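You operate a simulated robot arm through the tools that you are given. There is no shell and no other tool. Be economical: measure what you need, move in short steps, check, and stop when the job is done.

Carry out the task below with a simulated two-armed robot. There is one attempt and no reset: what you move stays moved.

JOB
Blank off ports 27 and 29, then put the water on briefly.
Fine: blue cap on 27, white cap on 29, clamps tight; red lever open three seconds or more, then shut; nothing leaks.

The check looks at the end state, three seconds after you hand in, the way a careful person would. Anything else that was tipped, shoved, dropped, spilled or broken makes it a failure. A push-on lid holds only when it is set on centred and level and pressed home; a screw cap is set on level and turned clockwise until tight.

ROBOT AND FRAMES
Two 7-joint arms with fingered hands on one trunk, on a base that drives. Base frame: it is fixed to the floor where the robot stands at the start and does not move with it; the origin is under the middle of the robot, x ahead of it, y to its left, z up; the surface under the hand at the start is at about z = 0.86. Units: m, rad, N and s.
The left shoulder is at the start at [0.07, 0.132, 1.167], the right one opposite. With the tool pointing down near the work surface each hand reaches from about 0.34 to 0.62 m from the robot's upright axis, wherever it stands, measured 20 degrees to its own side. Places, roughly: blue cap (5x5x3 cm) [0.5, -0.1, 0.9]; green cap (5x5x3 cm) [0.4, -0.1, 0.9]; red lever under the ports [0.3, -0.3, 0.7]; steel port behind the black wing knob [0.5, -0.6, 0.9]; steel port behind the blue wing knob [0.5, -0.9, 0.9]; steel port behind the yellow wing knob [0.5, -0.4, 0.9]; white cap (5x5x3 cm) [0.6, -0.1, 0.9]. Payload 2.3 kg a hand.
Tool frame (each hand has its own): the origin (TCP) lies between the finger pads and is the grasp point; the fingertips stand 0.025 m ahead of it; z points along the fingers, y is the line along which they close. The gripper opens to 0.088 m. The gripper's body begins 0.029 m behind the TCP. The gripper is a hand of 3 fingers: y runs from the thumb to the fingers, the wrist lies at [-0.013, -0.097, -0.162] in the tool frame, and closing takes about 1.5 s.
Orientation is that of the tool frame in the base frame, as a unit quaternion [x, y, z, w]. With the fingers straight down and the wrist toward the robot, the tool's x, y and z point along [0, 1, 0], [1, 0, 0] and [0, 0, -1] of the base frame.

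CONTROLS
- The arms move only by the tool send_rows. It takes "left_plan", "right_plan" or both (then of equal length, played together; a hand with none holds still); each is a list of rows, each a list of 6 numbers: the shift along the tool's x, y, z in m, then the turn, a rotation vector about the tool's x, y, z in rad. In form: [[x, y, z, ax, ay, az], ...]. A call has 1 to 8 rows; each row is the pose to reach, as a shift and turn from the pose commanded when the call began, along the tool's axes at that moment. "left_claw" and "right_claw" are, for a hand that has rows, the finger opening in m, from 0 to 0.088, set as the call begins (left out, the last holds). A row lasts 0.2 s, in which the tool goes at most 0.05 m and 0.15 rad; a call with a longer step from one row to the next is refused whole, and so is a gripper value outside its range. A pose out of reach is approached as far as the arm can. The call stops where the force on the tool passes 40 N (or 10 N more than at its start, if that is more) or the arm is blocked; 0.2 s more then pass. The fingers move at their own pace (about 0.108 m/s each) and stop on an object; they squeeze with about 28 N. The grip force told is the motor's: it shows also when the fingers shut on nothing. Time passes only in rows, and 0.2 s behind the last, so rows that repeat a pose let the fingers close. It gives the time, the measured TCP pose, the force on the tool (base axes), the opening and the grip force at its end, in the units of the frame above (readings bear some noise), with the torque about the TCP (base axes, N m) and any sound that the robot's microphone picked up.
- Cameras (640 x 400 px; columns grow to the right, rows downward): "scene" is now at [0.1093, -0.0468, 1.464]; the picture's right is [-0.64, -0.77, 0.00], its down [-0.61, 0.51, -0.61] and it looks along [0.47, -0.39, -0.79] (base axes); focal length 269 px, centre (320, 200). "left" rides on the left gripper at [-0.058, -0.085, -0.099] in its tool frame; the picture's right is [-0.67, -0.35, 0.66], its down [0.69, -0.63, 0.37] and it looks along [0.29, 0.69, 0.66] (tool axes); focal length 261 px, centre (320, 200). "right" rides on the right gripper at [0.058, -0.085, -0.099] in its tool frame; the picture's right is [-0.67, 0.35, -0.66], its down [-0.69, -0.63, 0.37] and it looks along [-0.29, 0.69, 0.66] (tool axes); focal length 261 px, centre (320, 200). There is no depth. A picture from a camera that has moved, and an enlarged one, comes with that camera's place and axes in the base frame and with its lens.
- camera(camera): a new picture of that camera. It takes no simulated time.
- raise_lower(by): slides the trunk up (or, below 0, down) by that many m; the arms and the scene camera ride with it, the base frame stays. It gives what a move gives, with no picture.
- roll_base(legs): drives the robot by 1 to 6 legs, each [ahead, left, turn to the left] in m, m and rad, along the robot's own axes; the way and the turn of a leg run together, so that a leg with both is an arc; at most 1.5 m and 3.142 rad a leg. The arms and the cameras ride along, it lands a little off, and it stops where it bumps. It gives what a move gives.
- set_fingers(index, middle, thumb_bend, thumb_turn, hand): sets how far each is bent, from 0 (flat) to 100 (curled in); at 30 the hand is open as for a grip, at 70 the pads meet at the TCP. One left out holds its place. A second passes; each finger stops where it meets its share of the squeeze, and holds until it gets a number again. A gripper value or a shape takes the hand back. It gives what a move gives, with no picture; readings hold the bend of each and the force on the fingers (four entries, about 0 where the hand has none), thumb and palm. thumb_turn goes from beside the hand (0) to across from the fingers (100), as for a grip.
- preshape(shape, hand): the hand has 3 fingers and takes this shape, open, in about a second: jaw (thumb against the fingers, like two jaws); tri (thumb and two fingers); tip (a fingertip pinch); poke (one finger out to press); point (the index stretched); flat (the hand flat); cup (the hand cupped); fist (a fist). The gripper value then closes the fingers along that shape, each until it touches; the sizes above hold for jaw. It gives what a move gives, with no picture.
- head_to(pan, tilt): turns the head with the scene camera to pan (to the left, within 1.501 rad either way) and tilt (down, from -0.506 to 1.204), counted from straight ahead of the robot. It gives what a move gives.
- close_up(camera, box): a new picture of the part [left, top, right, bottom] of that camera's present view, enlarged. It takes no simulated time.
- job_done(): hands the job in; it is judged then, once.

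Work in short steps. Places have to be worked out from the pictures, the camera data and where the tool is seen: move nearer, look again, correct. Check each grasp and each placing, and mend what went wrong. You have 120 turns and 108 pictures in all, those below and enlarged ones among them. Open the grippers and draw the arms clear of the work before you hand the job in, unless the task says otherwise; then end with one line.

The tools are called after "Call:" as a command line: name --argument value ..., lists and objects as JSON in quotes. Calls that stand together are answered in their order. send_rows: Moves the arms, as the interface text tells. Its arguments: {"type":"object","properties":{"left_plan":{"type":"array","items":{"type":"array","items":{"type":"number"}}},"left_claw":{"type":"number"},"right_plan":{"type":"array","items":{"type":"array","items":{"type":"number"}}},"right_claw":{"type":"number"}},"required":[]} The other tools are called the same way: raise_lower (by) slides the trunk up or down; preshape (shape, hand) gives the hand a shape; set_fingers (index, middle, thumb_bend, thumb_turn, hand) moves the fingers one by one; roll_base (legs) drives the base; head_to (pan, tilt) turns the head that bears the scene camera; camera (camera) takes a picture; close_up (camera, box) takes an enlarged picture of a part of a camera's view; job_done () hands the job in.

At the start:

```text
time: 0.0
left_eef_pos: [0.4031, -0.0521, 1.1707]
left_ee_rot: [0.706, 0.708, 0.0, 0.0]
left_force: [0.7, 0.2, -0.4]
left_torque: [-0.01, 0.02, -0.01]
left_gripper_width: 0.0878
left_grasp_force: 0.1
left_shape: jaw
left_bend: [30.0, 30.0, 30.0, 98.0]
left_finger forces: [0.1, 0.1, 0.0, 0.1, 0.1, 0.1]
right_eef_pos: [0.2817, -0.3564, 1.1581]
right_ee_rot: [0.707, 0.707, 0.0, 0.0]
right_force: [-0.2, 0.0, -0.5]
right_torque: [0.02, 0.02, 0.02]
right_gripper_width: 0.0874
right_grasp_force: 0.1
right_shape: jaw
right_bend: [30.0, 30.0, 30.0, 98.0]
right_finger forces: [0.1, 0.1, 0.1, 0.0, 0.0, 0.0]
trunk travel left (down, up): [-0.725, 0.115]
robot x, y, heading: [-0.0013, -0.0031, -0.001]
head pan, tilt: [-0.695, 0.918]
```

scene: 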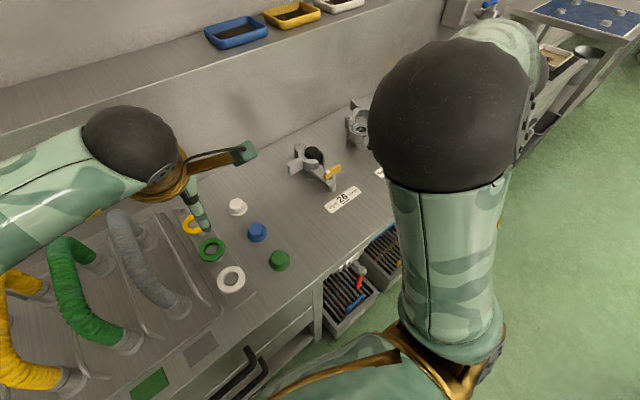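
right: 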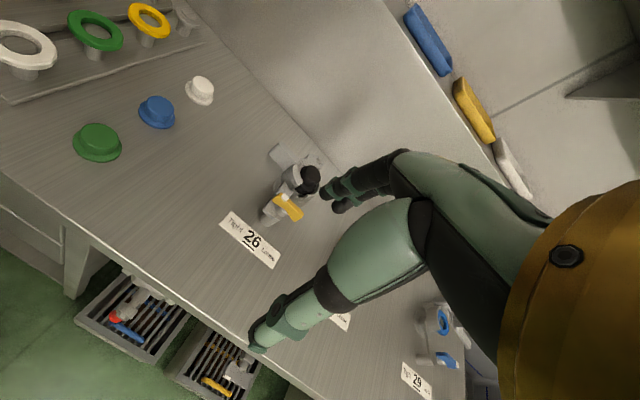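
left: 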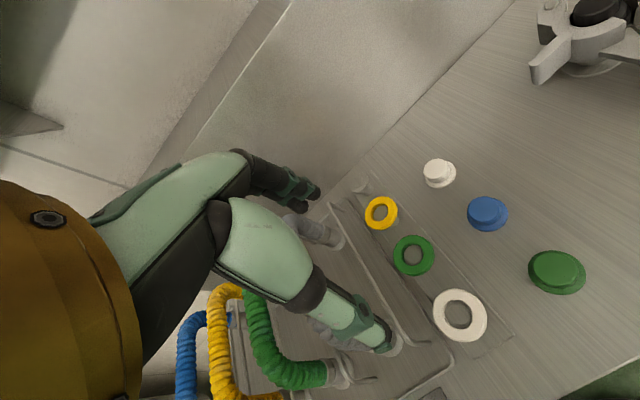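

I'll get an overview of the bench first, with the head turned to the ports.

Call:
head_to --pan -0.95 --tilt 0.75

Call:
camera --camera "scene"

Call:
close_up --camera "right" --box '[200, 120, 360, 280]'

Call:
close_up --camera "right" --box '[320, 280, 480, 400]'

```text
time: 0.8
left_eef_pos: [0.4038, -0.0533, 1.1707]
left_ee_rot: [0.707, 0.707, 0.001, 0.0]
left_force: [0.3, -0.7, 0.0]
left_torque: [0.0, -0.01, 0.04]
left_gripper_width: 0.0876
left_grasp_force: 0.0
left_shape: jaw
left_bend: [30.0, 30.0, 30.0, 98.0]
left_finger forces: [0.1, 0.1, 0.1, 0.0, 0.1, 0.1]
right_eef_pos: [0.2805, -0.3563, 1.1589]
right_ee_rot: [0.708, 0.706, 0.0, 0.0]
right_force: [-0.2, -0.1, -0.4]
right_torque: [-0.03, -0.01, 0.0]
right_gripper_width: 0.0876
right_grasp_force: 0.0
right_shape: jaw
right_bend: [30.0, 30.0, 30.0, 98.0]
right_finger forces: [0.1, 0.0, 0.0, 0.0, 0.0, 0.0]
trunk travel left (down, up): [-0.725, 0.115]
robot x, y, heading: [0.001, 0.0006, -0.001]
head pan, tilt: [-0.949, 0.75]
```

```text
104 pictures are left
camera scene: at [0.1003, -0.0663, 1.4772], right [-0.81, -0.58, 0.0], down [-0.4, 0.55, -0.73], along [0.43, -0.59, -0.68], focal length 269 px, centre (320, 200)
```

scene: 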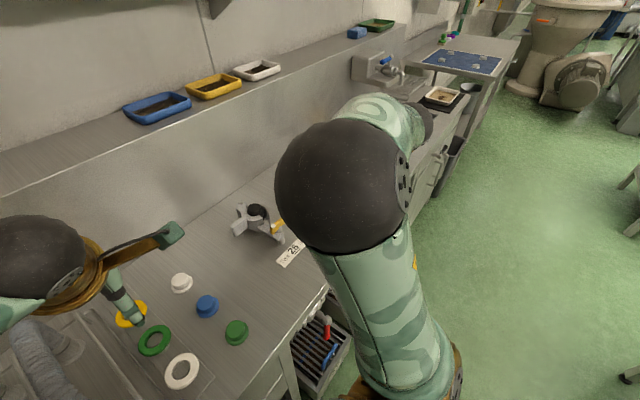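

```text
2.50 times, centred on (280, 200) of right
camera zoom: at [0.1964, -0.2984, 1.2574], right [0.35, -0.67, 0.66], down [-0.63, -0.69, -0.37], along [0.69, -0.29, -0.66], focal length 652 px, centre (420, 200)
```

zoom: 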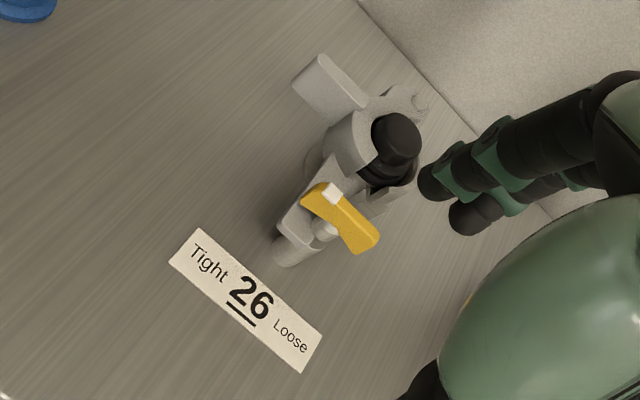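

```text
3.33 times, centred on (400, 340) of right
camera zoom: at [0.1964, -0.2984, 1.2574], right [0.35, -0.67, 0.66], down [-0.63, -0.69, -0.37], along [0.69, -0.29, -0.66], focal length 869 px, centre (53, -267)
```

zoom: 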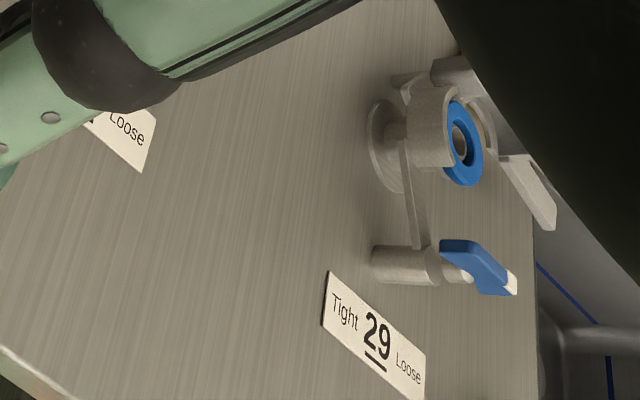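

Port 26 is already capped and port 29 has a blue seal with its clamp open. I can't see 27, so I'll drive sideways along the bench to look at it.

Call:
roll_base --legs '[[0, -0.4, 0]]'

Call:
camera --camera "scene"

Call:
camera --camera "left"

Call:
camera --camera "right"

```text
time: 3.2
left_eef_pos: [0.405, -0.4433, 1.1723]
left_ee_rot: [0.704, 0.71, 0.0, 0.0]
left_force: [0.1, -0.2, 0.1]
left_torque: [0.03, 0.02, 0.0]
left_gripper_width: 0.0874
left_grasp_force: 0.1
left_shape: jaw
left_bend: [30.0, 30.0, 30.0, 98.0]
left_finger forces: [0.0, 0.1, 0.1, 0.0, 0.0, 0.0]
right_eef_pos: [0.2866, -0.7487, 1.1584]
right_ee_rot: [0.704, 0.711, -0.001, 0.0]
right_force: [1.1, 0.2, -0.6]
right_torque: [-0.03, 0.0, 0.04]
right_gripper_width: 0.0875
right_grasp_force: 0.1
right_shape: jaw
right_bend: [30.0, 30.0, 30.0, 98.0]
right_finger forces: [0.0, 0.0, 0.0, 0.1, 0.1, 0.0]
trunk travel left (down, up): [-0.725, 0.115]
robot x, y, heading: [0.001, -0.3946, 0.008]
head pan, tilt: [-0.949, 0.75]
```

```text
101 pictures are left
camera scene: at [0.1025, -0.4597, 1.4773], right [-0.81, -0.59, 0.0], down [-0.4, 0.55, -0.73], along [0.43, -0.59, -0.68], focal length 269 px, centre (320, 200)
```

scene: 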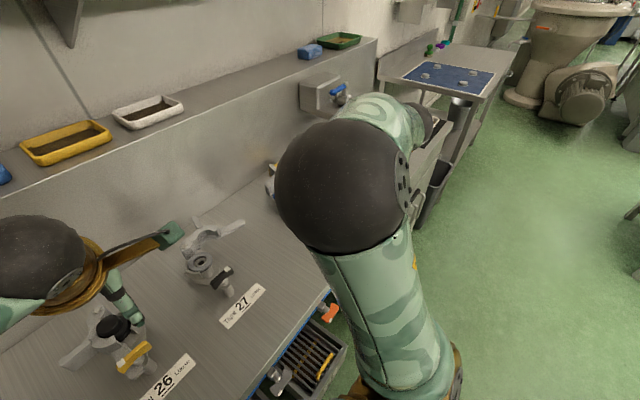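

```text
100 pictures are left
camera left: at [0.3198, -0.5011, 1.2697], right [-0.34, -0.67, -0.65], down [-0.64, 0.68, -0.37], along [0.69, 0.29, -0.66], focal length 261 px, centre (320, 200)
```

left: 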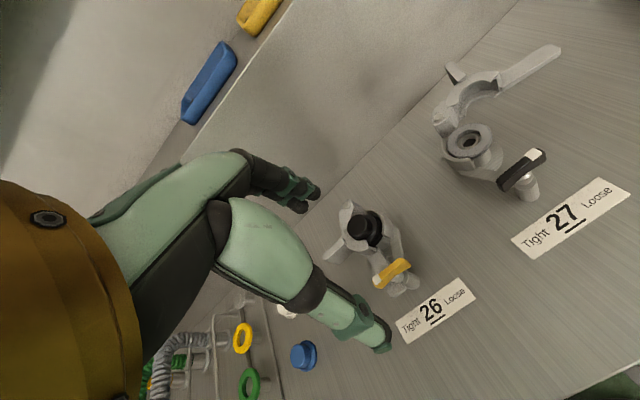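

```text
99 pictures are left
camera right: at [0.2006, -0.6913, 1.2578], right [0.35, -0.67, 0.66], down [-0.62, -0.69, -0.36], along [0.7, -0.28, -0.66], focal length 261 px, centre (320, 200)
```

right: 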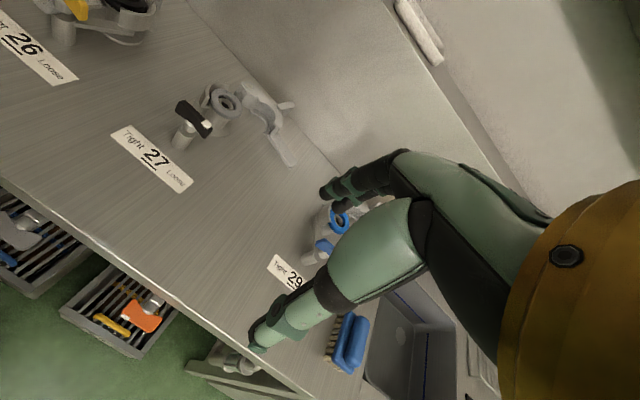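

Zooming in on 27 and 26 to understand the clamp and whether a gasket sits in the port.

Call:
close_up --camera "left" --box '[420, 30, 580, 220]'

Call:
close_up --camera "right" --box '[160, 70, 310, 170]'

Call:
close_up --camera "left" --box '[310, 190, 430, 310]'

Call:
close_up --camera "right" --box '[0, 180, 180, 360]'

```text
2.11 times, centred on (500, 125) of left
camera zoom: at [0.3198, -0.5011, 1.2697], right [-0.34, -0.67, -0.65], down [-0.64, 0.68, -0.37], along [0.69, 0.29, -0.66], focal length 549 px, centre (-59, 358)
```

zoom: 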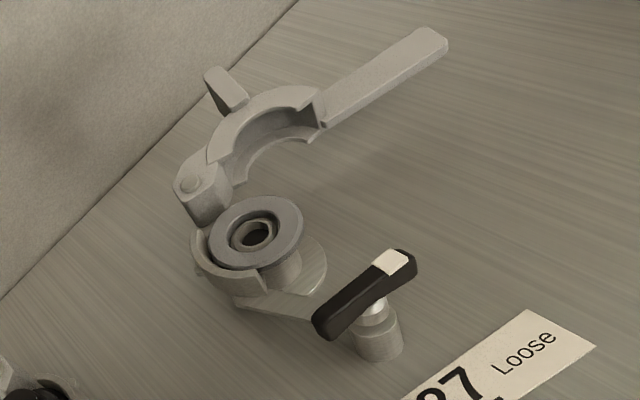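

```text
4.00 times, centred on (235, 120) of right
camera zoom: at [0.2006, -0.6913, 1.2578], right [0.35, -0.67, 0.66], down [-0.62, -0.69, -0.36], along [0.7, -0.28, -0.66], focal length 1043 px, centre (660, 520)
```

zoom: 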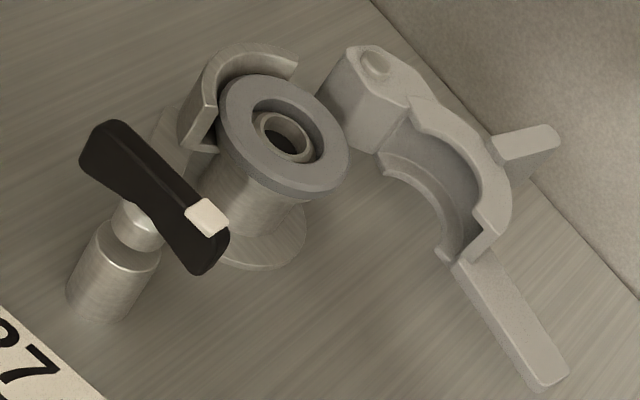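

```text
3.33 times, centred on (370, 250) of left
camera zoom: at [0.3198, -0.5011, 1.2697], right [-0.34, -0.67, -0.65], down [-0.64, 0.68, -0.37], along [0.69, 0.29, -0.66], focal length 869 px, centre (153, 33)
```

zoom: 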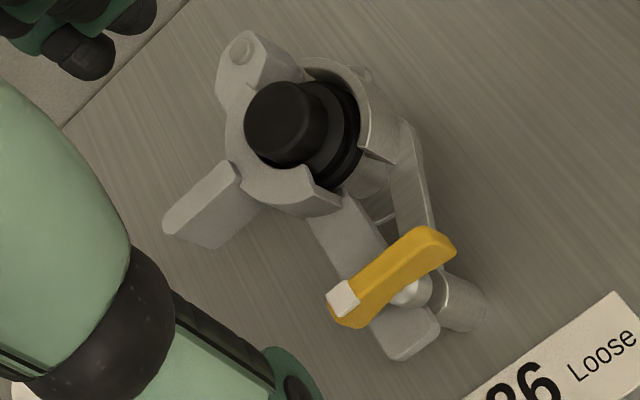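

```text
2.22 times, centred on (90, 270) of right
camera zoom: at [0.2006, -0.6913, 1.2578], right [0.35, -0.67, 0.66], down [-0.62, -0.69, -0.36], along [0.7, -0.28, -0.66], focal length 579 px, centre (831, 44)
```

zoom: 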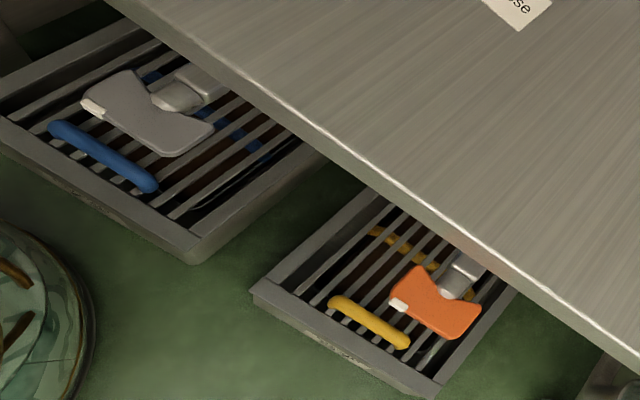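

Port 27 triangulates to about (0.559, -0.595, top 0.917); the blue cap is at about (0.473, -0.149) and the white at about (0.578, -0.148). I plan to carry blue in the left hand and white in the right, so I'll move the base so the left arm suits the blue cap.

Call:
roll_base --legs '[[0, 0.09, -0.008]]'

Call:
head_to --pan 0.3 --tilt 0.9

Call:
camera --camera "left"

Call:
camera --camera "scene"

```text
time: 4.4
left_eef_pos: [0.4054, -0.3608, 1.1707]
left_ee_rot: [0.708, 0.706, 0.001, -0.002]
left_force: [-0.1, 0.5, -0.1]
left_torque: [-0.01, 0.02, -0.01]
left_gripper_width: 0.0874
left_grasp_force: 0.1
left_shape: jaw
left_bend: [30.0, 30.0, 30.0, 98.0]
left_finger forces: [0.0, 0.1, 0.1, 0.0, 0.1, 0.1]
right_eef_pos: [0.282, -0.6639, 1.1566]
right_ee_rot: [0.707, 0.707, 0.002, -0.001]
right_force: [0.7, -0.1, -0.2]
right_torque: [0.01, -0.02, 0.01]
right_gripper_width: 0.0873
right_grasp_force: 0.1
right_shape: jaw
right_bend: [30.0, 30.0, 30.0, 98.0]
right_finger forces: [0.1, 0.1, 0.1, 0.0, 0.0, 0.0]
trunk travel left (down, up): [-0.725, 0.115]
robot x, y, heading: [0.003, -0.3056, -0.004]
head pan, tilt: [-0.949, 0.75]
```

```text
time: 5.8
left_eef_pos: [0.4031, -0.3571, 1.1717]
left_ee_rot: [0.708, 0.707, 0.0, -0.001]
left_force: [0.2, 0.4, -0.1]
left_torque: [0.03, 0.01, 0.01]
left_gripper_width: 0.0875
left_grasp_force: 0.1
left_shape: jaw
left_bend: [30.0, 30.0, 30.0, 98.0]
left_finger forces: [0.0, 0.1, 0.1, 0.0, 0.1, 0.0]
right_eef_pos: [0.2817, -0.6595, 1.1578]
right_ee_rot: [0.707, 0.707, 0.0, 0.0]
right_force: [0.6, -0.1, 0.2]
right_torque: [-0.03, 0.02, -0.01]
right_gripper_width: 0.0874
right_grasp_force: 0.0
right_shape: jaw
right_bend: [30.0, 30.0, 30.0, 98.0]
right_finger forces: [0.0, 0.0, 0.0, 0.0, 0.0, 0.1]
trunk travel left (down, up): [-0.725, 0.115]
robot x, y, heading: [0.0043, -0.3013, 0.001]
head pan, tilt: [0.3, 0.901]
```

```text
94 pictures are left
camera left: at [0.3184, -0.4132, 1.2695], right [-0.35, -0.67, -0.66], down [-0.63, 0.69, -0.37], along [0.7, 0.28, -0.66], focal length 261 px, centre (320, 200)
```

left: 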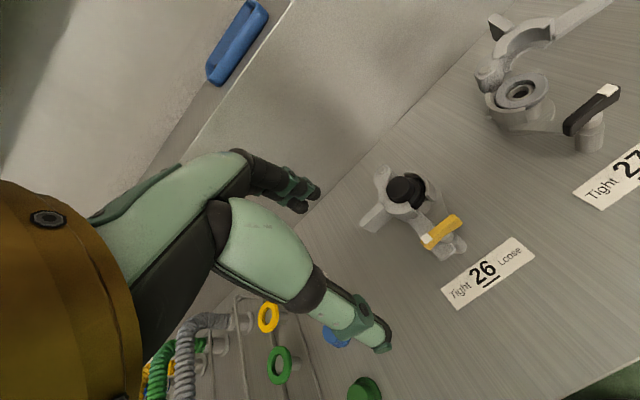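

```text
93 pictures are left
camera scene: at [0.1256, -0.2802, 1.4653], right [0.29, -0.96, 0.0], down [-0.75, -0.23, -0.62], along [0.59, 0.18, -0.78], focal length 269 px, centre (320, 200)
```

scene: 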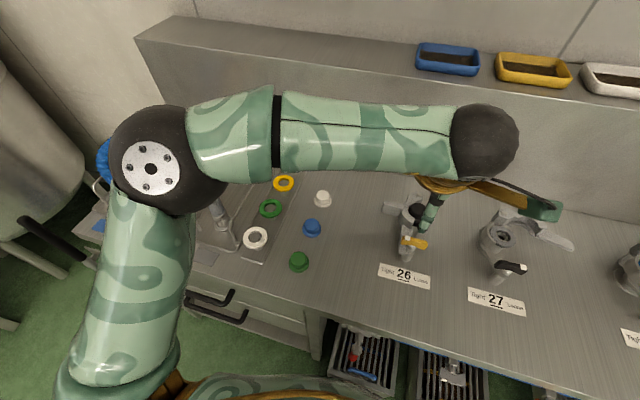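

I'll move the left hand to stand above the blue cap.

Call:
send_rows --left_plan '[[0.035, 0.012, 0.01, 0, 0, 0], [0.075, 0.024, 0.02, 0, 0, 0], [0.115, 0.036, 0.04, 0, 0, 0], [0.155, 0.05, 0.06, 0, 0, 0], [0.19, 0.06, 0.08, 0, 0, 0], [0.208, 0.07, 0.11, 0, 0, 0], [0.208, 0.07, 0.13, 0, 0, 0]]'

Call:
camera --camera "left"

Call:
close_up --camera "scene" --box '[460, 180, 580, 320]'

Call:
close_up --camera "scene" --box '[240, 160, 360, 280]'

```text
time: 7.4
left_eef_pos: [0.4741, -0.1478, 1.0417]
left_ee_rot: [0.708, 0.706, 0.0, 0.0]
left_force: [0.4, 0.5, 0.5]
left_torque: [0.0, -0.03, 0.01]
left_gripper_width: 0.0876
left_grasp_force: 0.1
left_shape: jaw
left_bend: [30.0, 30.0, 30.0, 98.0]
left_finger forces: [0.0, 0.1, 0.0, 0.0, 0.0, 0.0]
right_eef_pos: [0.2822, -0.6596, 1.1582]
right_ee_rot: [0.707, 0.707, 0.0, 0.0]
right_force: [0.8, -0.8, -0.1]
right_torque: [0.0, 0.03, 0.0]
right_gripper_width: 0.0879
right_grasp_force: 0.1
right_shape: jaw
right_bend: [30.0, 30.0, 30.0, 98.0]
right_finger forces: [0.0, 0.0, 0.0, 0.0, 0.1, 0.0]
trunk travel left (down, up): [-0.725, 0.115]
robot x, y, heading: [-0.0003, -0.3033, -0.003]
head pan, tilt: [0.3, 0.901]
```

```text
92 pictures are left
camera left: at [0.3883, -0.2056, 1.14], right [-0.35, -0.67, -0.66], down [-0.63, 0.69, -0.37], along [0.7, 0.28, -0.66], focal length 261 px, centre (320, 200)
```

left: 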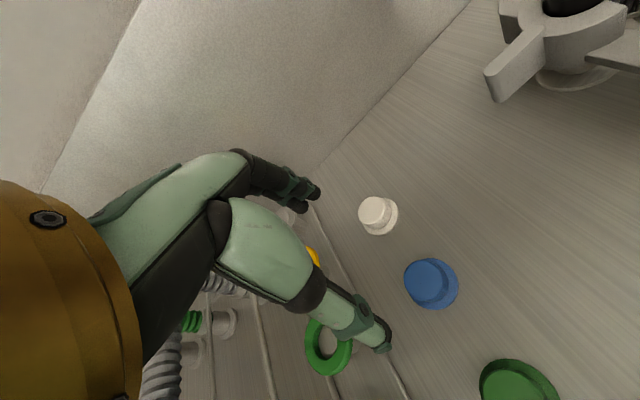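

```text
2.86 times, centred on (520, 250) of scene
camera zoom: at [0.1259, -0.2807, 1.4653], right [0.29, -0.96, 0.0], down [-0.75, -0.23, -0.62], along [0.59, 0.18, -0.78], focal length 769 px, centre (-251, 57)
```

zoom: 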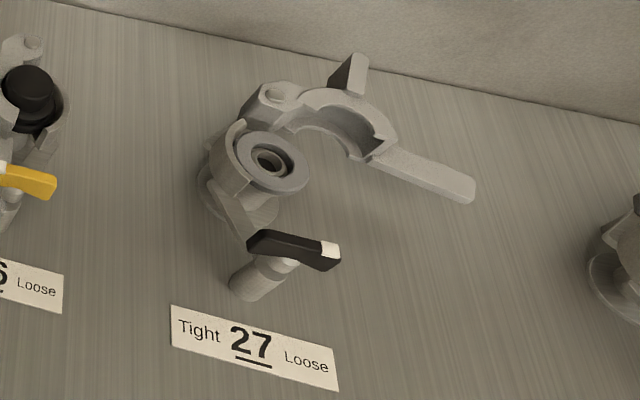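

```text
3.33 times, centred on (300, 220) of scene
camera zoom: at [0.1259, -0.2807, 1.4653], right [0.29, -0.96, 0.0], down [-0.75, -0.23, -0.62], along [0.59, 0.18, -0.78], focal length 898 px, centre (387, 133)
```

zoom: 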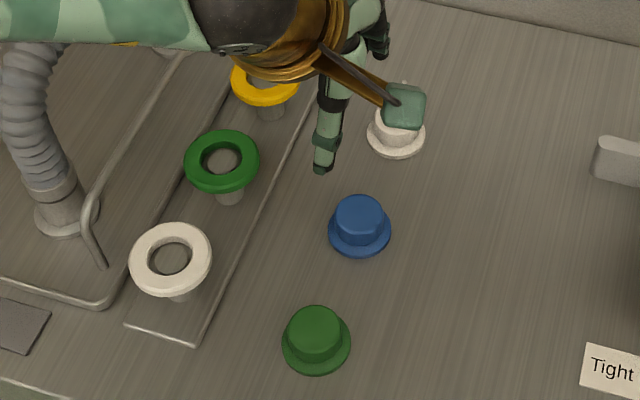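

The blue cap shows at about (0.473, -0.152). I'll descend with the fingers open to just above the knob and check.

Call:
send_rows --left_plan '[[-0.004, -0.001, 0.04, 0, 0, 0], [-0.004, -0.001, 0.08, 0, 0, 0], [-0.004, -0.001, 0.11, 0, 0, 0], [-0.004, -0.001, 0.12, 0, 0, 0]]'

Call:
camera --camera "left"

Call:
close_up --camera "scene" --box '[240, 160, 400, 280]'

```text
time: 8.4
left_eef_pos: [0.4719, -0.1531, 0.9197]
left_ee_rot: [0.708, 0.707, -0.001, -0.001]
left_force: [-0.7, 0.4, -0.8]
left_torque: [-0.02, -0.02, 0.0]
left_gripper_width: 0.0878
left_grasp_force: 0.1
left_shape: jaw
left_bend: [30.0, 30.0, 30.0, 98.0]
left_finger forces: [0.1, 0.0, 0.1, 0.0, 0.1, 0.0]
right_eef_pos: [0.2826, -0.6602, 1.1574]
right_ee_rot: [0.708, 0.706, 0.0, 0.0]
right_force: [0.3, 0.0, 0.9]
right_torque: [0.03, -0.02, 0.01]
right_gripper_width: 0.0879
right_grasp_force: 0.0
right_shape: jaw
right_bend: [30.0, 30.0, 30.0, 98.0]
right_finger forces: [0.0, 0.1, 0.1, 0.0, 0.0, 0.0]
trunk travel left (down, up): [-0.725, 0.115]
robot x, y, heading: [-0.0018, -0.3013, 0.0]
head pan, tilt: [0.3, 0.901]
```

```text
89 pictures are left
camera left: at [0.387, -0.2094, 1.0191], right [-0.35, -0.67, -0.66], down [-0.63, 0.69, -0.37], along [0.69, 0.28, -0.66], focal length 261 px, centre (320, 200)
```

left: 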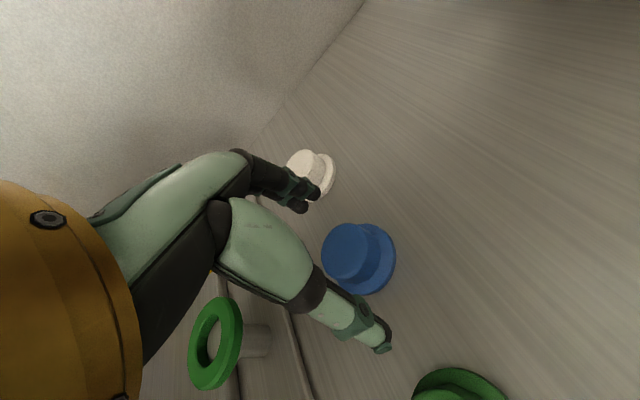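

```text
3.33 times, centred on (320, 220) of scene
camera zoom: at [0.1258, -0.2803, 1.4653], right [0.29, -0.96, 0.0], down [-0.75, -0.23, -0.62], along [0.59, 0.18, -0.78], focal length 898 px, centre (320, 133)
```

zoom: 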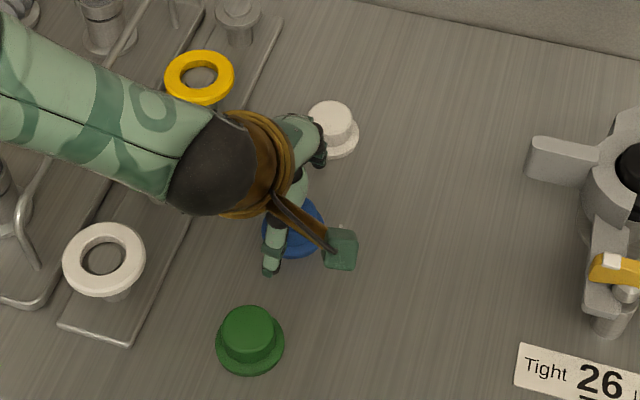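

The cap is centred between thumb and fingers. I'll descend to grasp height and close.

Call:
send_rows --left_plan '[[-0.002, 0, 0.013, 0, 0, 0], [-0.002, 0, 0.025, 0, 0, 0]]'

Call:
send_rows --left_plan '[[0, 0, 0, 0, 0, 0], [0, 0, 0, 0, 0, 0], [0, 0, 0, 0, 0, 0], [0, 0, 0, 0, 0, 0], [0, 0, 0, 0, 0, 0], [0, 0, 0, 0, 0, 0], [0, 0, 0, 0, 0, 0]]' --left_claw 0.02

Call:
camera --camera "left"

```text
time: 9.0
left_eef_pos: [0.4735, -0.1553, 0.8951]
left_ee_rot: [0.708, 0.706, 0.001, 0.001]
left_force: [-0.4, 0.8, 0.3]
left_torque: [0.0, -0.01, 0.0]
left_gripper_width: 0.0878
left_grasp_force: 0.2
left_shape: jaw
left_bend: [30.0, 30.0, 30.0, 98.0]
left_finger forces: [0.0, 0.0, 0.0, 0.1, 0.1, 0.0]
right_eef_pos: [0.2822, -0.6592, 1.1588]
right_ee_rot: [0.707, 0.707, -0.001, 0.0]
right_force: [0.3, -0.3, 0.0]
right_torque: [-0.04, -0.02, 0.01]
right_gripper_width: 0.0876
right_grasp_force: 0.0
right_shape: jaw
right_bend: [30.0, 30.0, 30.0, 98.0]
right_finger forces: [0.1, 0.1, 0.0, 0.1, 0.0, 0.0]
trunk travel left (down, up): [-0.725, 0.115]
robot x, y, heading: [0.0029, -0.3024, -0.003]
head pan, tilt: [0.3, 0.901]
```

```text
time: 10.6
left_eef_pos: [0.4734, -0.155, 0.8953]
left_ee_rot: [0.708, 0.706, 0.001, 0.0]
left_force: [0.0, 0.7, -0.2]
left_torque: [0.02, 0.03, -0.02]
left_gripper_width: 0.0305
left_grasp_force: 28.2
left_shape: jaw
left_bend: [74.0, 52.0, 73.0, 100.0]
left_finger forces: [15.1, 9.4, 0.0, 0.0, 24.4, 0.0]
right_eef_pos: [0.2829, -0.6594, 1.1583]
right_ee_rot: [0.708, 0.706, 0.0, 0.0]
right_force: [-1.2, -0.4, -0.2]
right_torque: [-0.01, 0.02, -0.03]
right_gripper_width: 0.0877
right_grasp_force: 0.0
right_shape: jaw
right_bend: [30.0, 30.0, 30.0, 98.0]
right_finger forces: [0.1, 0.1, 0.0, 0.1, 0.1, 0.0]
trunk travel left (down, up): [-0.725, 0.115]
robot x, y, heading: [0.0016, -0.3054, 0.001]
head pan, tilt: [0.3, 0.901]
```

```text
87 pictures are left
camera left: at [0.3871, -0.2115, 0.9942], right [-0.35, -0.67, -0.66], down [-0.63, 0.69, -0.37], along [0.7, 0.28, -0.66], focal length 261 px, centre (320, 200)
```

left: 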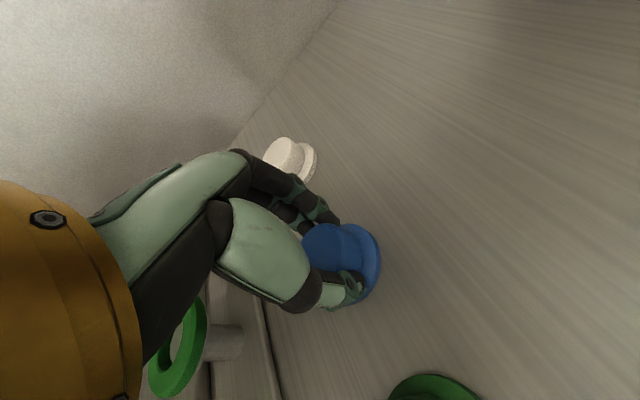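

The grip is uneven between index and middle; I'll look closely before lifting.

Call:
close_up --camera "left" --box '[240, 160, 420, 330]'

Call:
close_up --camera "scene" --box '[280, 180, 360, 260]'

```text
2.35 times, centred on (330, 245) of left
camera zoom: at [0.3871, -0.2115, 0.9942], right [-0.35, -0.67, -0.66], down [-0.63, 0.69, -0.37], along [0.7, 0.28, -0.66], focal length 613 px, centre (296, 94)
```

zoom: 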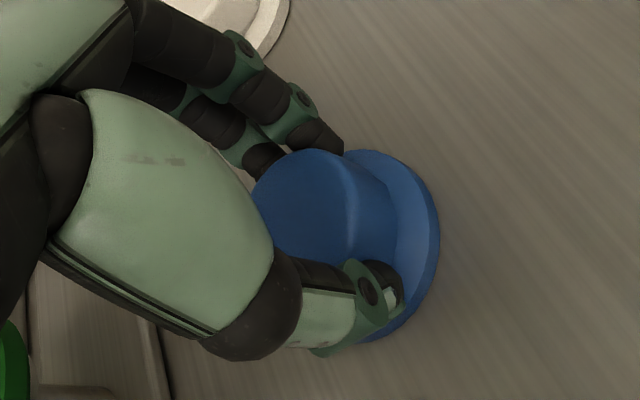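

```text
5.00 times, centred on (320, 220) of scene
camera zoom: at [0.1257, -0.2802, 1.4653], right [0.29, -0.96, 0.0], down [-0.75, -0.23, -0.62], along [0.59, 0.18, -0.78], focal length 1346 px, centre (320, 100)
```

zoom: 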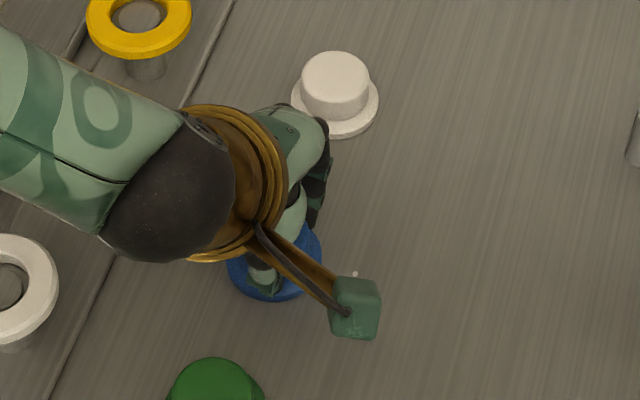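

Position estimates say the cap is centred, and thumb force balances both fingers. I'll lift a little and check whether it hangs level.

Call:
send_rows --left_plan '[[0, 0, -0.03, 0, 0, 0], [0, 0, -0.07, 0, 0, 0], [0, 0, -0.11, 0, 0, 0]]'

Call:
close_up --camera "left" --box '[240, 160, 420, 330]'

Call:
close_up --camera "scene" --box '[260, 120, 400, 240]'

```text
time: 11.4
left_eef_pos: [0.4695, -0.1559, 1.0077]
left_ee_rot: [0.707, 0.707, 0.001, 0.0]
left_force: [-0.2, 0.5, 0.5]
left_torque: [0.0, 0.0, 0.03]
left_gripper_width: 0.0303
left_grasp_force: 28.1
left_shape: jaw
left_bend: [74.0, 52.0, 73.0, 100.0]
left_finger forces: [15.0, 9.7, 0.0, 0.0, 24.5, 0.0]
right_eef_pos: [0.2812, -0.662, 1.1579]
right_ee_rot: [0.708, 0.707, 0.001, -0.001]
right_force: [-0.6, -0.3, 0.1]
right_torque: [0.03, -0.05, 0.02]
right_gripper_width: 0.0877
right_grasp_force: 0.0
right_shape: jaw
right_bend: [30.0, 30.0, 30.0, 98.0]
right_finger forces: [0.0, 0.0, 0.0, 0.1, 0.0, 0.0]
trunk travel left (down, up): [-0.725, 0.115]
robot x, y, heading: [-0.0017, -0.3019, -0.004]
head pan, tilt: [0.3, 0.901]
```

```text
2.35 times, centred on (330, 245) of left
camera zoom: at [0.3836, -0.2125, 1.105], right [-0.35, -0.67, -0.66], down [-0.63, 0.69, -0.37], along [0.7, 0.29, -0.66], focal length 613 px, centre (296, 94)
```

zoom: 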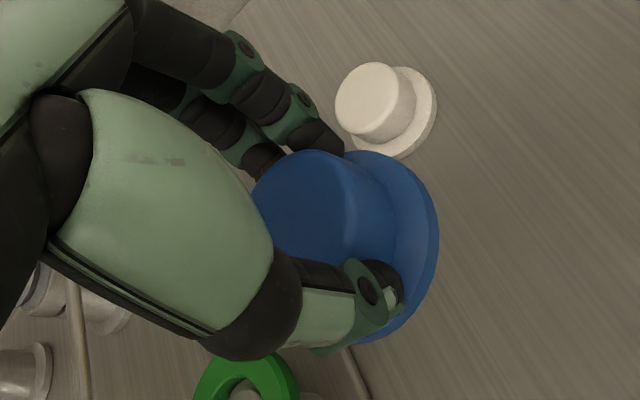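

```text
3.33 times, centred on (330, 180) of scene
camera zoom: at [0.1242, -0.2821, 1.4654], right [0.29, -0.96, 0.0], down [-0.75, -0.23, -0.62], along [0.59, 0.18, -0.78], focal length 898 px, centre (287, 267)
```

zoom: 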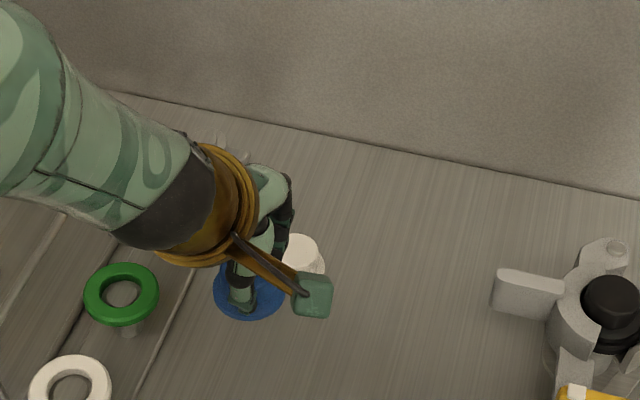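

Held firmly and level. I'll raise the left hand well clear, then drive left so the right arm suits the white cap.

Call:
send_rows --left_plan '[[0, -0.01, -0.045, 0, 0, 0], [0.01, -0.02, -0.09, 0, 0, 0], [0.02, -0.04, -0.13, 0, 0, 0], [0.02, -0.06, -0.165, 0, 0, 0], [0.02, -0.07, -0.19, 0, 0, 0]]'

Call:
roll_base --legs '[[0, 0.36, 0]]'

Call:
camera --camera "scene"

Call:
camera --camera "right"

```text
time: 12.6
left_eef_pos: [0.4207, -0.1265, 1.1939]
left_ee_rot: [0.707, 0.707, 0.0, 0.0]
left_force: [0.4, 0.1, -0.2]
left_torque: [-0.01, -0.01, 0.01]
left_gripper_width: 0.0299
left_grasp_force: 28.0
left_shape: jaw
left_bend: [74.0, 52.0, 73.0, 100.0]
left_finger forces: [14.8, 10.4, 0.0, 0.0, 24.4, 0.1]
left hand out of reach, approached as far as the arm can: row 4, 5
right_eef_pos: [0.2824, -0.6598, 1.1575]
right_ee_rot: [0.708, 0.706, 0.001, 0.0]
right_force: [0.2, 0.4, 0.4]
right_torque: [-0.05, 0.03, 0.0]
right_gripper_width: 0.0877
right_grasp_force: 0.1
right_shape: jaw
right_bend: [30.0, 30.0, 30.0, 98.0]
right_finger forces: [0.0, 0.1, 0.0, 0.0, 0.0, 0.0]
trunk travel left (down, up): [-0.725, 0.115]
robot x, y, heading: [0.004, -0.3078, -0.003]
head pan, tilt: [0.3, 0.901]
```

```text
time: 14.9
left_eef_pos: [0.4225, 0.2299, 1.1939]
left_ee_rot: [0.708, 0.706, -0.001, -0.001]
left_force: [0.0, 0.4, -0.4]
left_torque: [0.01, 0.0, 0.0]
left_gripper_width: 0.03
left_grasp_force: 27.9
left_shape: jaw
left_bend: [74.0, 52.0, 73.0, 100.0]
left_finger forces: [14.9, 10.3, 0.1, 0.1, 24.4, 0.1]
right_eef_pos: [0.2829, -0.3035, 1.1574]
right_ee_rot: [0.708, 0.706, 0.001, -0.001]
right_force: [0.5, 0.0, -0.2]
right_torque: [-0.01, 0.03, 0.0]
right_gripper_width: 0.0875
right_grasp_force: 0.0
right_shape: jaw
right_bend: [30.0, 30.0, 30.0, 98.0]
right_finger forces: [0.0, 0.1, 0.0, 0.1, 0.0, 0.0]
trunk travel left (down, up): [-0.725, 0.115]
robot x, y, heading: [0.0027, 0.0519, -0.002]
head pan, tilt: [0.3, 0.901]
```

```text
82 pictures are left
camera scene: at [0.1268, 0.0758, 1.4653], right [0.29, -0.96, 0.0], down [-0.75, -0.23, -0.62], along [0.59, 0.18, -0.78], focal length 269 px, centre (320, 200)
```

scene: 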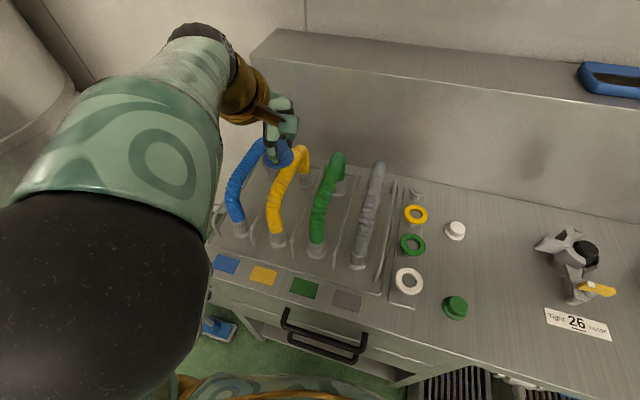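

```text
81 pictures are left
camera right: at [0.1979, -0.246, 1.2568], right [0.35, -0.67, 0.65], down [-0.63, -0.68, -0.37], along [0.69, -0.29, -0.66], focal length 261 px, centre (320, 200)
```

right: 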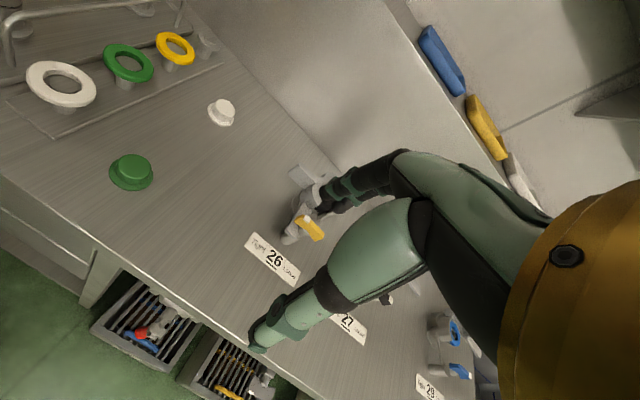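

White cap is at about (0.580, -0.148). Moving the right hand above it.

Call:
send_rows --right_plan '[[0.02, 0.038, 0.0, 0, 0, 0], [0.04, 0.076, 0.01, 0, 0, 0], [0.06, 0.114, 0.02, 0, 0, 0], [0.08, 0.152, 0.035, 0, 0, 0], [0.1, 0.19, 0.05, 0, 0, 0], [0.12, 0.228, 0.068, 0, 0, 0], [0.14, 0.264, 0.086, 0, 0, 0], [0.155, 0.297, 0.107, 0, 0, 0]]'

Call:
camera --camera "right"

```text
time: 16.7
left_eef_pos: [0.4239, 0.2316, 1.1928]
left_ee_rot: [0.708, 0.706, -0.002, 0.0]
left_force: [-0.7, -0.1, -0.9]
left_torque: [0.01, 0.02, -0.03]
left_gripper_width: 0.0302
left_grasp_force: 27.7
left_shape: jaw
left_bend: [74.0, 52.0, 73.0, 100.0]
left_finger forces: [14.8, 10.4, 0.1, 0.0, 24.4, 0.1]
right_eef_pos: [0.5833, -0.1493, 1.05]
right_ee_rot: [0.709, 0.706, 0.0, -0.002]
right_force: [-0.4, -0.1, -0.5]
right_torque: [0.04, 0.01, -0.01]
right_gripper_width: 0.0879
right_grasp_force: 0.2
right_shape: jaw
right_bend: [30.0, 30.0, 30.0, 98.0]
right_finger forces: [0.0, 0.0, 0.0, 0.1, 0.1, 0.0]
trunk travel left (down, up): [-0.725, 0.115]
robot x, y, heading: [0.0031, 0.0551, -0.003]
head pan, tilt: [0.3, 0.901]
```

```text
80 pictures are left
camera right: at [0.4988, -0.0908, 1.1491], right [0.35, -0.67, 0.65], down [-0.63, -0.68, -0.36], along [0.69, -0.29, -0.66], focal length 261 px, centre (320, 200)
```

right: 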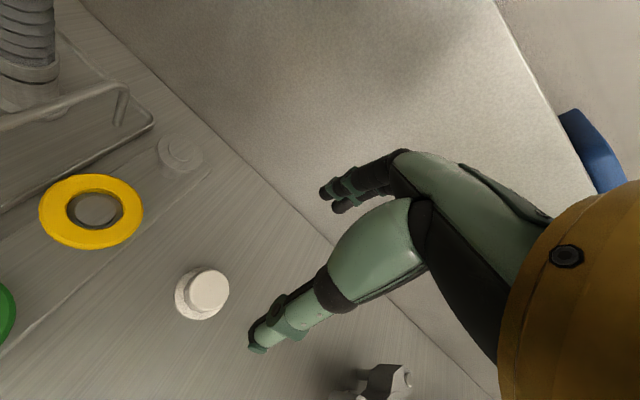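

Cap at (0.5795, -0.149) — well aligned. I'll descend, then close.

Call:
send_rows --right_plan '[[0, -0.004, 0.04, 0, 0, 0], [0, -0.004, 0.08, 0, 0, 0], [0, -0.004, 0.115, 0, 0, 0], [0, -0.004, 0.14, 0, 0, 0], [0, -0.004, 0.155, 0, 0, 0]]'

Call:
camera --camera "right"

```text
time: 17.9
left_eef_pos: [0.4221, 0.232, 1.1944]
left_ee_rot: [0.709, 0.705, -0.001, 0.001]
left_force: [0.4, -0.1, -0.6]
left_torque: [0.01, 0.0, 0.0]
left_gripper_width: 0.0301
left_grasp_force: 28.1
left_shape: jaw
left_bend: [74.0, 52.0, 73.0, 100.0]
left_finger forces: [14.8, 10.3, 0.0, 0.1, 24.5, 0.0]
right_eef_pos: [0.576, -0.1467, 0.8958]
right_ee_rot: [0.709, 0.705, 0.0, 0.0]
right_force: [-0.4, -0.3, 0.0]
right_torque: [-0.01, 0.01, 0.0]
right_gripper_width: 0.0878
right_grasp_force: 0.1
right_shape: jaw
right_bend: [30.0, 30.0, 30.0, 98.0]
right_finger forces: [0.1, 0.0, 0.1, 0.0, 0.0, 0.0]
trunk travel left (down, up): [-0.725, 0.115]
robot x, y, heading: [0.0043, 0.0571, -0.005]
head pan, tilt: [0.3, 0.901]
```

```text
79 pictures are left
camera right: at [0.4919, -0.0895, 0.9938], right [0.35, -0.67, 0.66], down [-0.63, -0.68, -0.37], along [0.69, -0.29, -0.66], focal length 261 px, centre (320, 200)
```

right: 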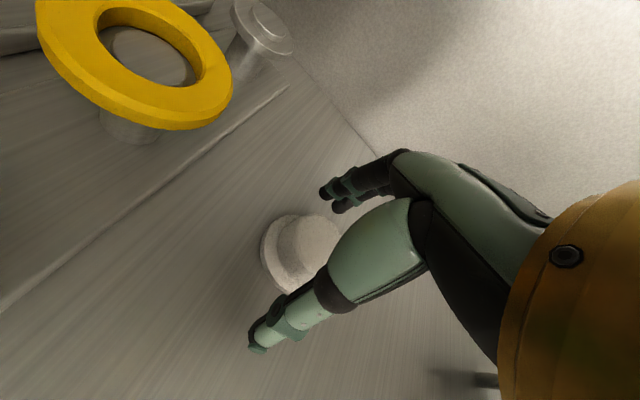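

Nearly centred; small shift back 3 mm and close.

Call:
send_rows --right_plan '[[0, -0.003, 0, 0, 0, 0], [0, -0.003, 0, 0, 0, 0], [0, -0.003, 0, 0, 0, 0], [0, -0.003, 0, 0, 0, 0], [0, -0.003, 0, 0, 0, 0], [0, -0.003, 0, 0, 0, 0], [0, -0.003, 0, 0, 0, 0], [0, -0.003, 0, 0, 0, 0]]' --right_claw 0.02

Call:
send_rows --right_plan '[[0, 0, -0.04, 0, 0, 0], [0, 0, -0.08, 0, 0, 0], [0, -0.02, -0.12, 0, 0, 0], [0, -0.06, -0.14, 0, 0, 0]]'

Call:
close_up --camera "right" --box '[220, 160, 400, 330]'

```text
time: 19.7
left_eef_pos: [0.4214, 0.2324, 1.1941]
left_ee_rot: [0.709, 0.706, -0.001, 0.0]
left_force: [0.6, 0.2, -0.3]
left_torque: [-0.01, -0.04, -0.01]
left_gripper_width: 0.0299
left_grasp_force: 27.8
left_shape: jaw
left_bend: [74.0, 52.0, 73.0, 100.0]
left_finger forces: [14.8, 10.3, 0.1, 0.0, 24.4, 0.0]
right_eef_pos: [0.5737, -0.1479, 0.896]
right_ee_rot: [0.709, 0.706, 0.0, -0.001]
right_force: [-0.3, 0.0, -0.2]
right_torque: [0.0, 0.01, -0.01]
right_gripper_width: 0.0314
right_grasp_force: 28.0
right_shape: jaw
right_bend: [74.0, 52.0, 73.0, 100.0]
right_finger forces: [16.2, 8.8, 0.0, 0.1, 24.8, 0.0]
trunk travel left (down, up): [-0.725, 0.115]
robot x, y, heading: [0.0016, 0.0542, -0.007]
head pan, tilt: [0.3, 0.901]
```

```text
time: 20.7
left_eef_pos: [0.4196, 0.2314, 1.1936]
left_ee_rot: [0.708, 0.706, 0.0, 0.001]
left_force: [-0.9, 0.7, 0.5]
left_torque: [0.01, -0.02, 0.0]
left_gripper_width: 0.0299
left_grasp_force: 28.2
left_shape: jaw
left_bend: [74.0, 52.0, 73.0, 100.0]
left_finger forces: [14.8, 10.3, 0.0, 0.0, 24.5, 0.0]
right_eef_pos: [0.5124, -0.1486, 1.0368]
right_ee_rot: [0.707, 0.707, -0.001, 0.001]
right_force: [0.2, -0.1, -0.9]
right_torque: [0.01, 0.0, 0.0]
right_gripper_width: 0.0313
right_grasp_force: 28.3
right_shape: jaw
right_bend: [74.0, 52.0, 73.0, 100.0]
right_finger forces: [16.3, 9.0, 0.0, 0.0, 24.7, 0.0]
trunk travel left (down, up): [-0.725, 0.115]
robot x, y, heading: [0.002, 0.0537, -0.005]
head pan, tilt: [0.3, 0.901]
```

```text
2.35 times, centred on (310, 245) of right
camera zoom: at [0.4273, -0.0904, 1.1354], right [0.35, -0.67, 0.66], down [-0.63, -0.68, -0.37], along [0.69, -0.29, -0.66], focal length 613 px, centre (344, 94)
```

zoom: 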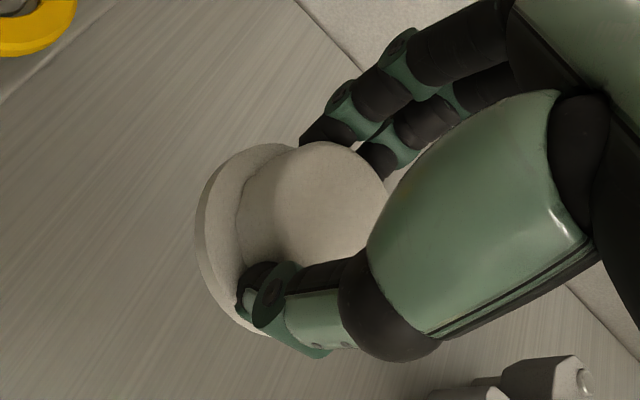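

Same stable grip pattern on the white cap. I'll draw the right hand back to its travel pose and then drive right to about y = -0.75.

Call:
send_rows --right_plan '[[0, -0.02, -0.04, 0, 0, 0], [-0.02, -0.05, -0.07, 0, 0, 0], [-0.045, -0.085, -0.09, 0, 0, 0], [-0.07, -0.12, -0.11, 0, 0, 0], [-0.1, -0.15, -0.12, 0, 0, 0], [-0.125, -0.18, -0.12, 0, 0, 0], [-0.15, -0.21, -0.12, 0, 0, 0]]'

Call:
roll_base --legs '[[0, -0.8, 0.005]]'

Call:
head_to --pan -0.1 --tilt 0.95

Call:
camera --camera "scene"

```text
time: 22.3
left_eef_pos: [0.4217, 0.2304, 1.1942]
left_ee_rot: [0.708, 0.706, -0.001, 0.0]
left_force: [-0.7, -1.7, -1.0]
left_torque: [0.0, 0.0, 0.01]
left_gripper_width: 0.0299
left_grasp_force: 27.9
left_shape: jaw
left_bend: [74.0, 52.0, 73.0, 100.0]
left_finger forces: [14.8, 10.3, 0.1, 0.0, 24.4, 0.0]
right_eef_pos: [0.3014, -0.2983, 1.1573]
right_ee_rot: [0.708, 0.706, 0.001, -0.001]
right_force: [0.5, 0.6, -1.0]
right_torque: [-0.02, 0.01, 0.01]
right_gripper_width: 0.0308
right_grasp_force: 27.8
right_shape: jaw
right_bend: [74.0, 52.0, 73.0, 100.0]
right_finger forces: [14.9, 9.7, 0.1, 0.0, 24.6, 0.0]
trunk travel left (down, up): [-0.725, 0.115]
robot x, y, heading: [0.0006, 0.0513, -0.007]
head pan, tilt: [0.3, 0.901]
```

```text
time: 26.6
left_eef_pos: [0.4193, -0.5603, 1.1938]
left_ee_rot: [0.708, 0.706, 0.0, 0.0]
left_force: [-0.8, -0.7, -0.8]
left_torque: [-0.01, 0.0, 0.02]
left_gripper_width: 0.0299
left_grasp_force: 28.0
left_shape: jaw
left_bend: [74.0, 52.0, 73.0, 100.0]
left_finger forces: [14.8, 10.3, 0.0, 0.0, 24.4, 0.1]
right_eef_pos: [0.3, -1.0876, 1.1587]
right_ee_rot: [0.709, 0.705, 0.0, 0.0]
right_force: [-0.5, -0.4, -0.9]
right_torque: [0.0, 0.02, -0.05]
right_gripper_width: 0.0308
right_grasp_force: 27.7
right_shape: jaw
right_bend: [74.0, 52.0, 73.0, 100.0]
right_finger forces: [14.9, 9.7, 0.1, 0.1, 24.5, 0.1]
trunk travel left (down, up): [-0.725, 0.115]
robot x, y, heading: [-0.001, -0.7395, -0.005]
head pan, tilt: [0.3, 0.901]
```

```text
time: 27.4
left_eef_pos: [0.4198, -0.5612, 1.1942]
left_ee_rot: [0.709, 0.705, -0.001, 0.001]
left_force: [-0.5, -0.2, 0.7]
left_torque: [-0.02, -0.02, 0.0]
left_gripper_width: 0.0299
left_grasp_force: 27.5
left_shape: jaw
left_bend: [74.0, 52.0, 73.0, 100.0]
left_finger forces: [14.8, 10.4, 0.1, 0.0, 24.4, 0.0]
right_eef_pos: [0.2993, -1.0913, 1.1576]
right_ee_rot: [0.708, 0.706, 0.0, 0.0]
right_force: [-0.2, -0.7, -0.7]
right_torque: [0.0, 0.03, 0.02]
right_gripper_width: 0.0307
right_grasp_force: 28.3
right_shape: jaw
right_bend: [74.0, 52.0, 73.0, 100.0]
right_finger forces: [15.0, 9.7, 0.0, 0.0, 24.4, 0.0]
trunk travel left (down, up): [-0.725, 0.115]
robot x, y, heading: [-0.0013, -0.7377, -0.005]
head pan, tilt: [-0.099, 0.949]
```

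```text
77 pictures are left
camera scene: at [0.1238, -0.7449, 1.4617], right [-0.1, -0.99, 0.0], down [-0.81, 0.08, -0.58], along [0.58, -0.06, -0.81], focal length 269 px, centre (320, 200)
```

scene: 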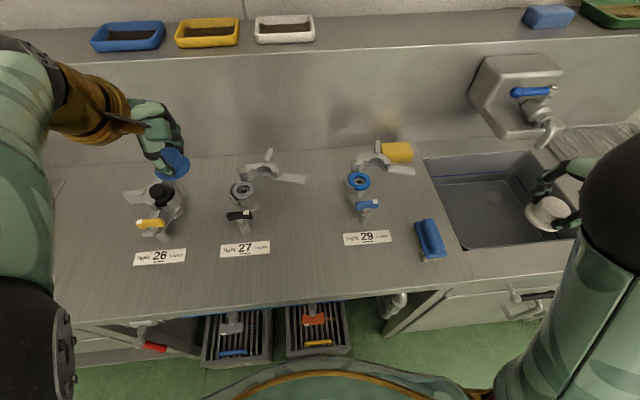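

Excellent overview. I'll zoom on 27, 29 and the levers.

Call:
close_up --camera "scene" --box '[210, 140, 310, 260]'

Call:
close_up --camera "scene" --box '[330, 130, 450, 260]'

Call:
close_up --camera "scene" --box '[80, 280, 360, 370]'

```text
3.33 times, centred on (260, 200) of scene
camera zoom: at [0.1238, -0.7449, 1.4617], right [-0.1, -0.99, 0.0], down [-0.81, 0.08, -0.58], along [0.58, -0.06, -0.81], focal length 898 px, centre (520, 200)
```

zoom: 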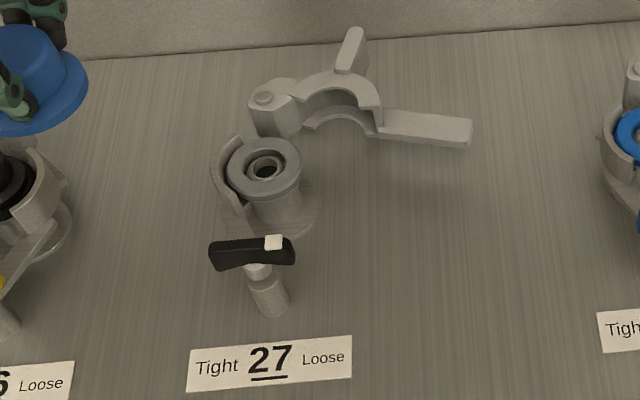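

```text
3.08 times, centred on (390, 195) of scene
camera zoom: at [0.1238, -0.7449, 1.4617], right [-0.1, -0.99, 0.0], down [-0.81, 0.08, -0.58], along [0.58, -0.06, -0.81], focal length 828 px, centre (105, 215)
```

zoom: 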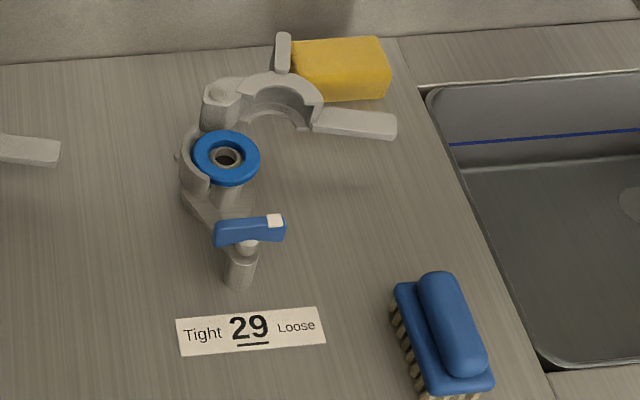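

```text
2.29 times, centred on (220, 325) of scene
camera zoom: at [0.1238, -0.7449, 1.4617], right [-0.1, -0.99, 0.0], down [-0.81, 0.08, -0.58], along [0.58, -0.06, -0.81], focal length 616 px, centre (549, -86)
```

zoom: 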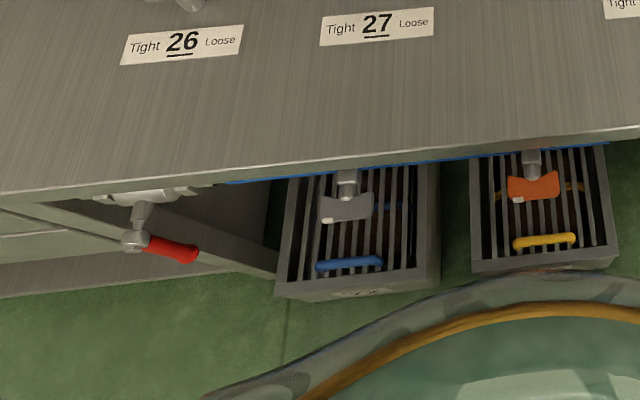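

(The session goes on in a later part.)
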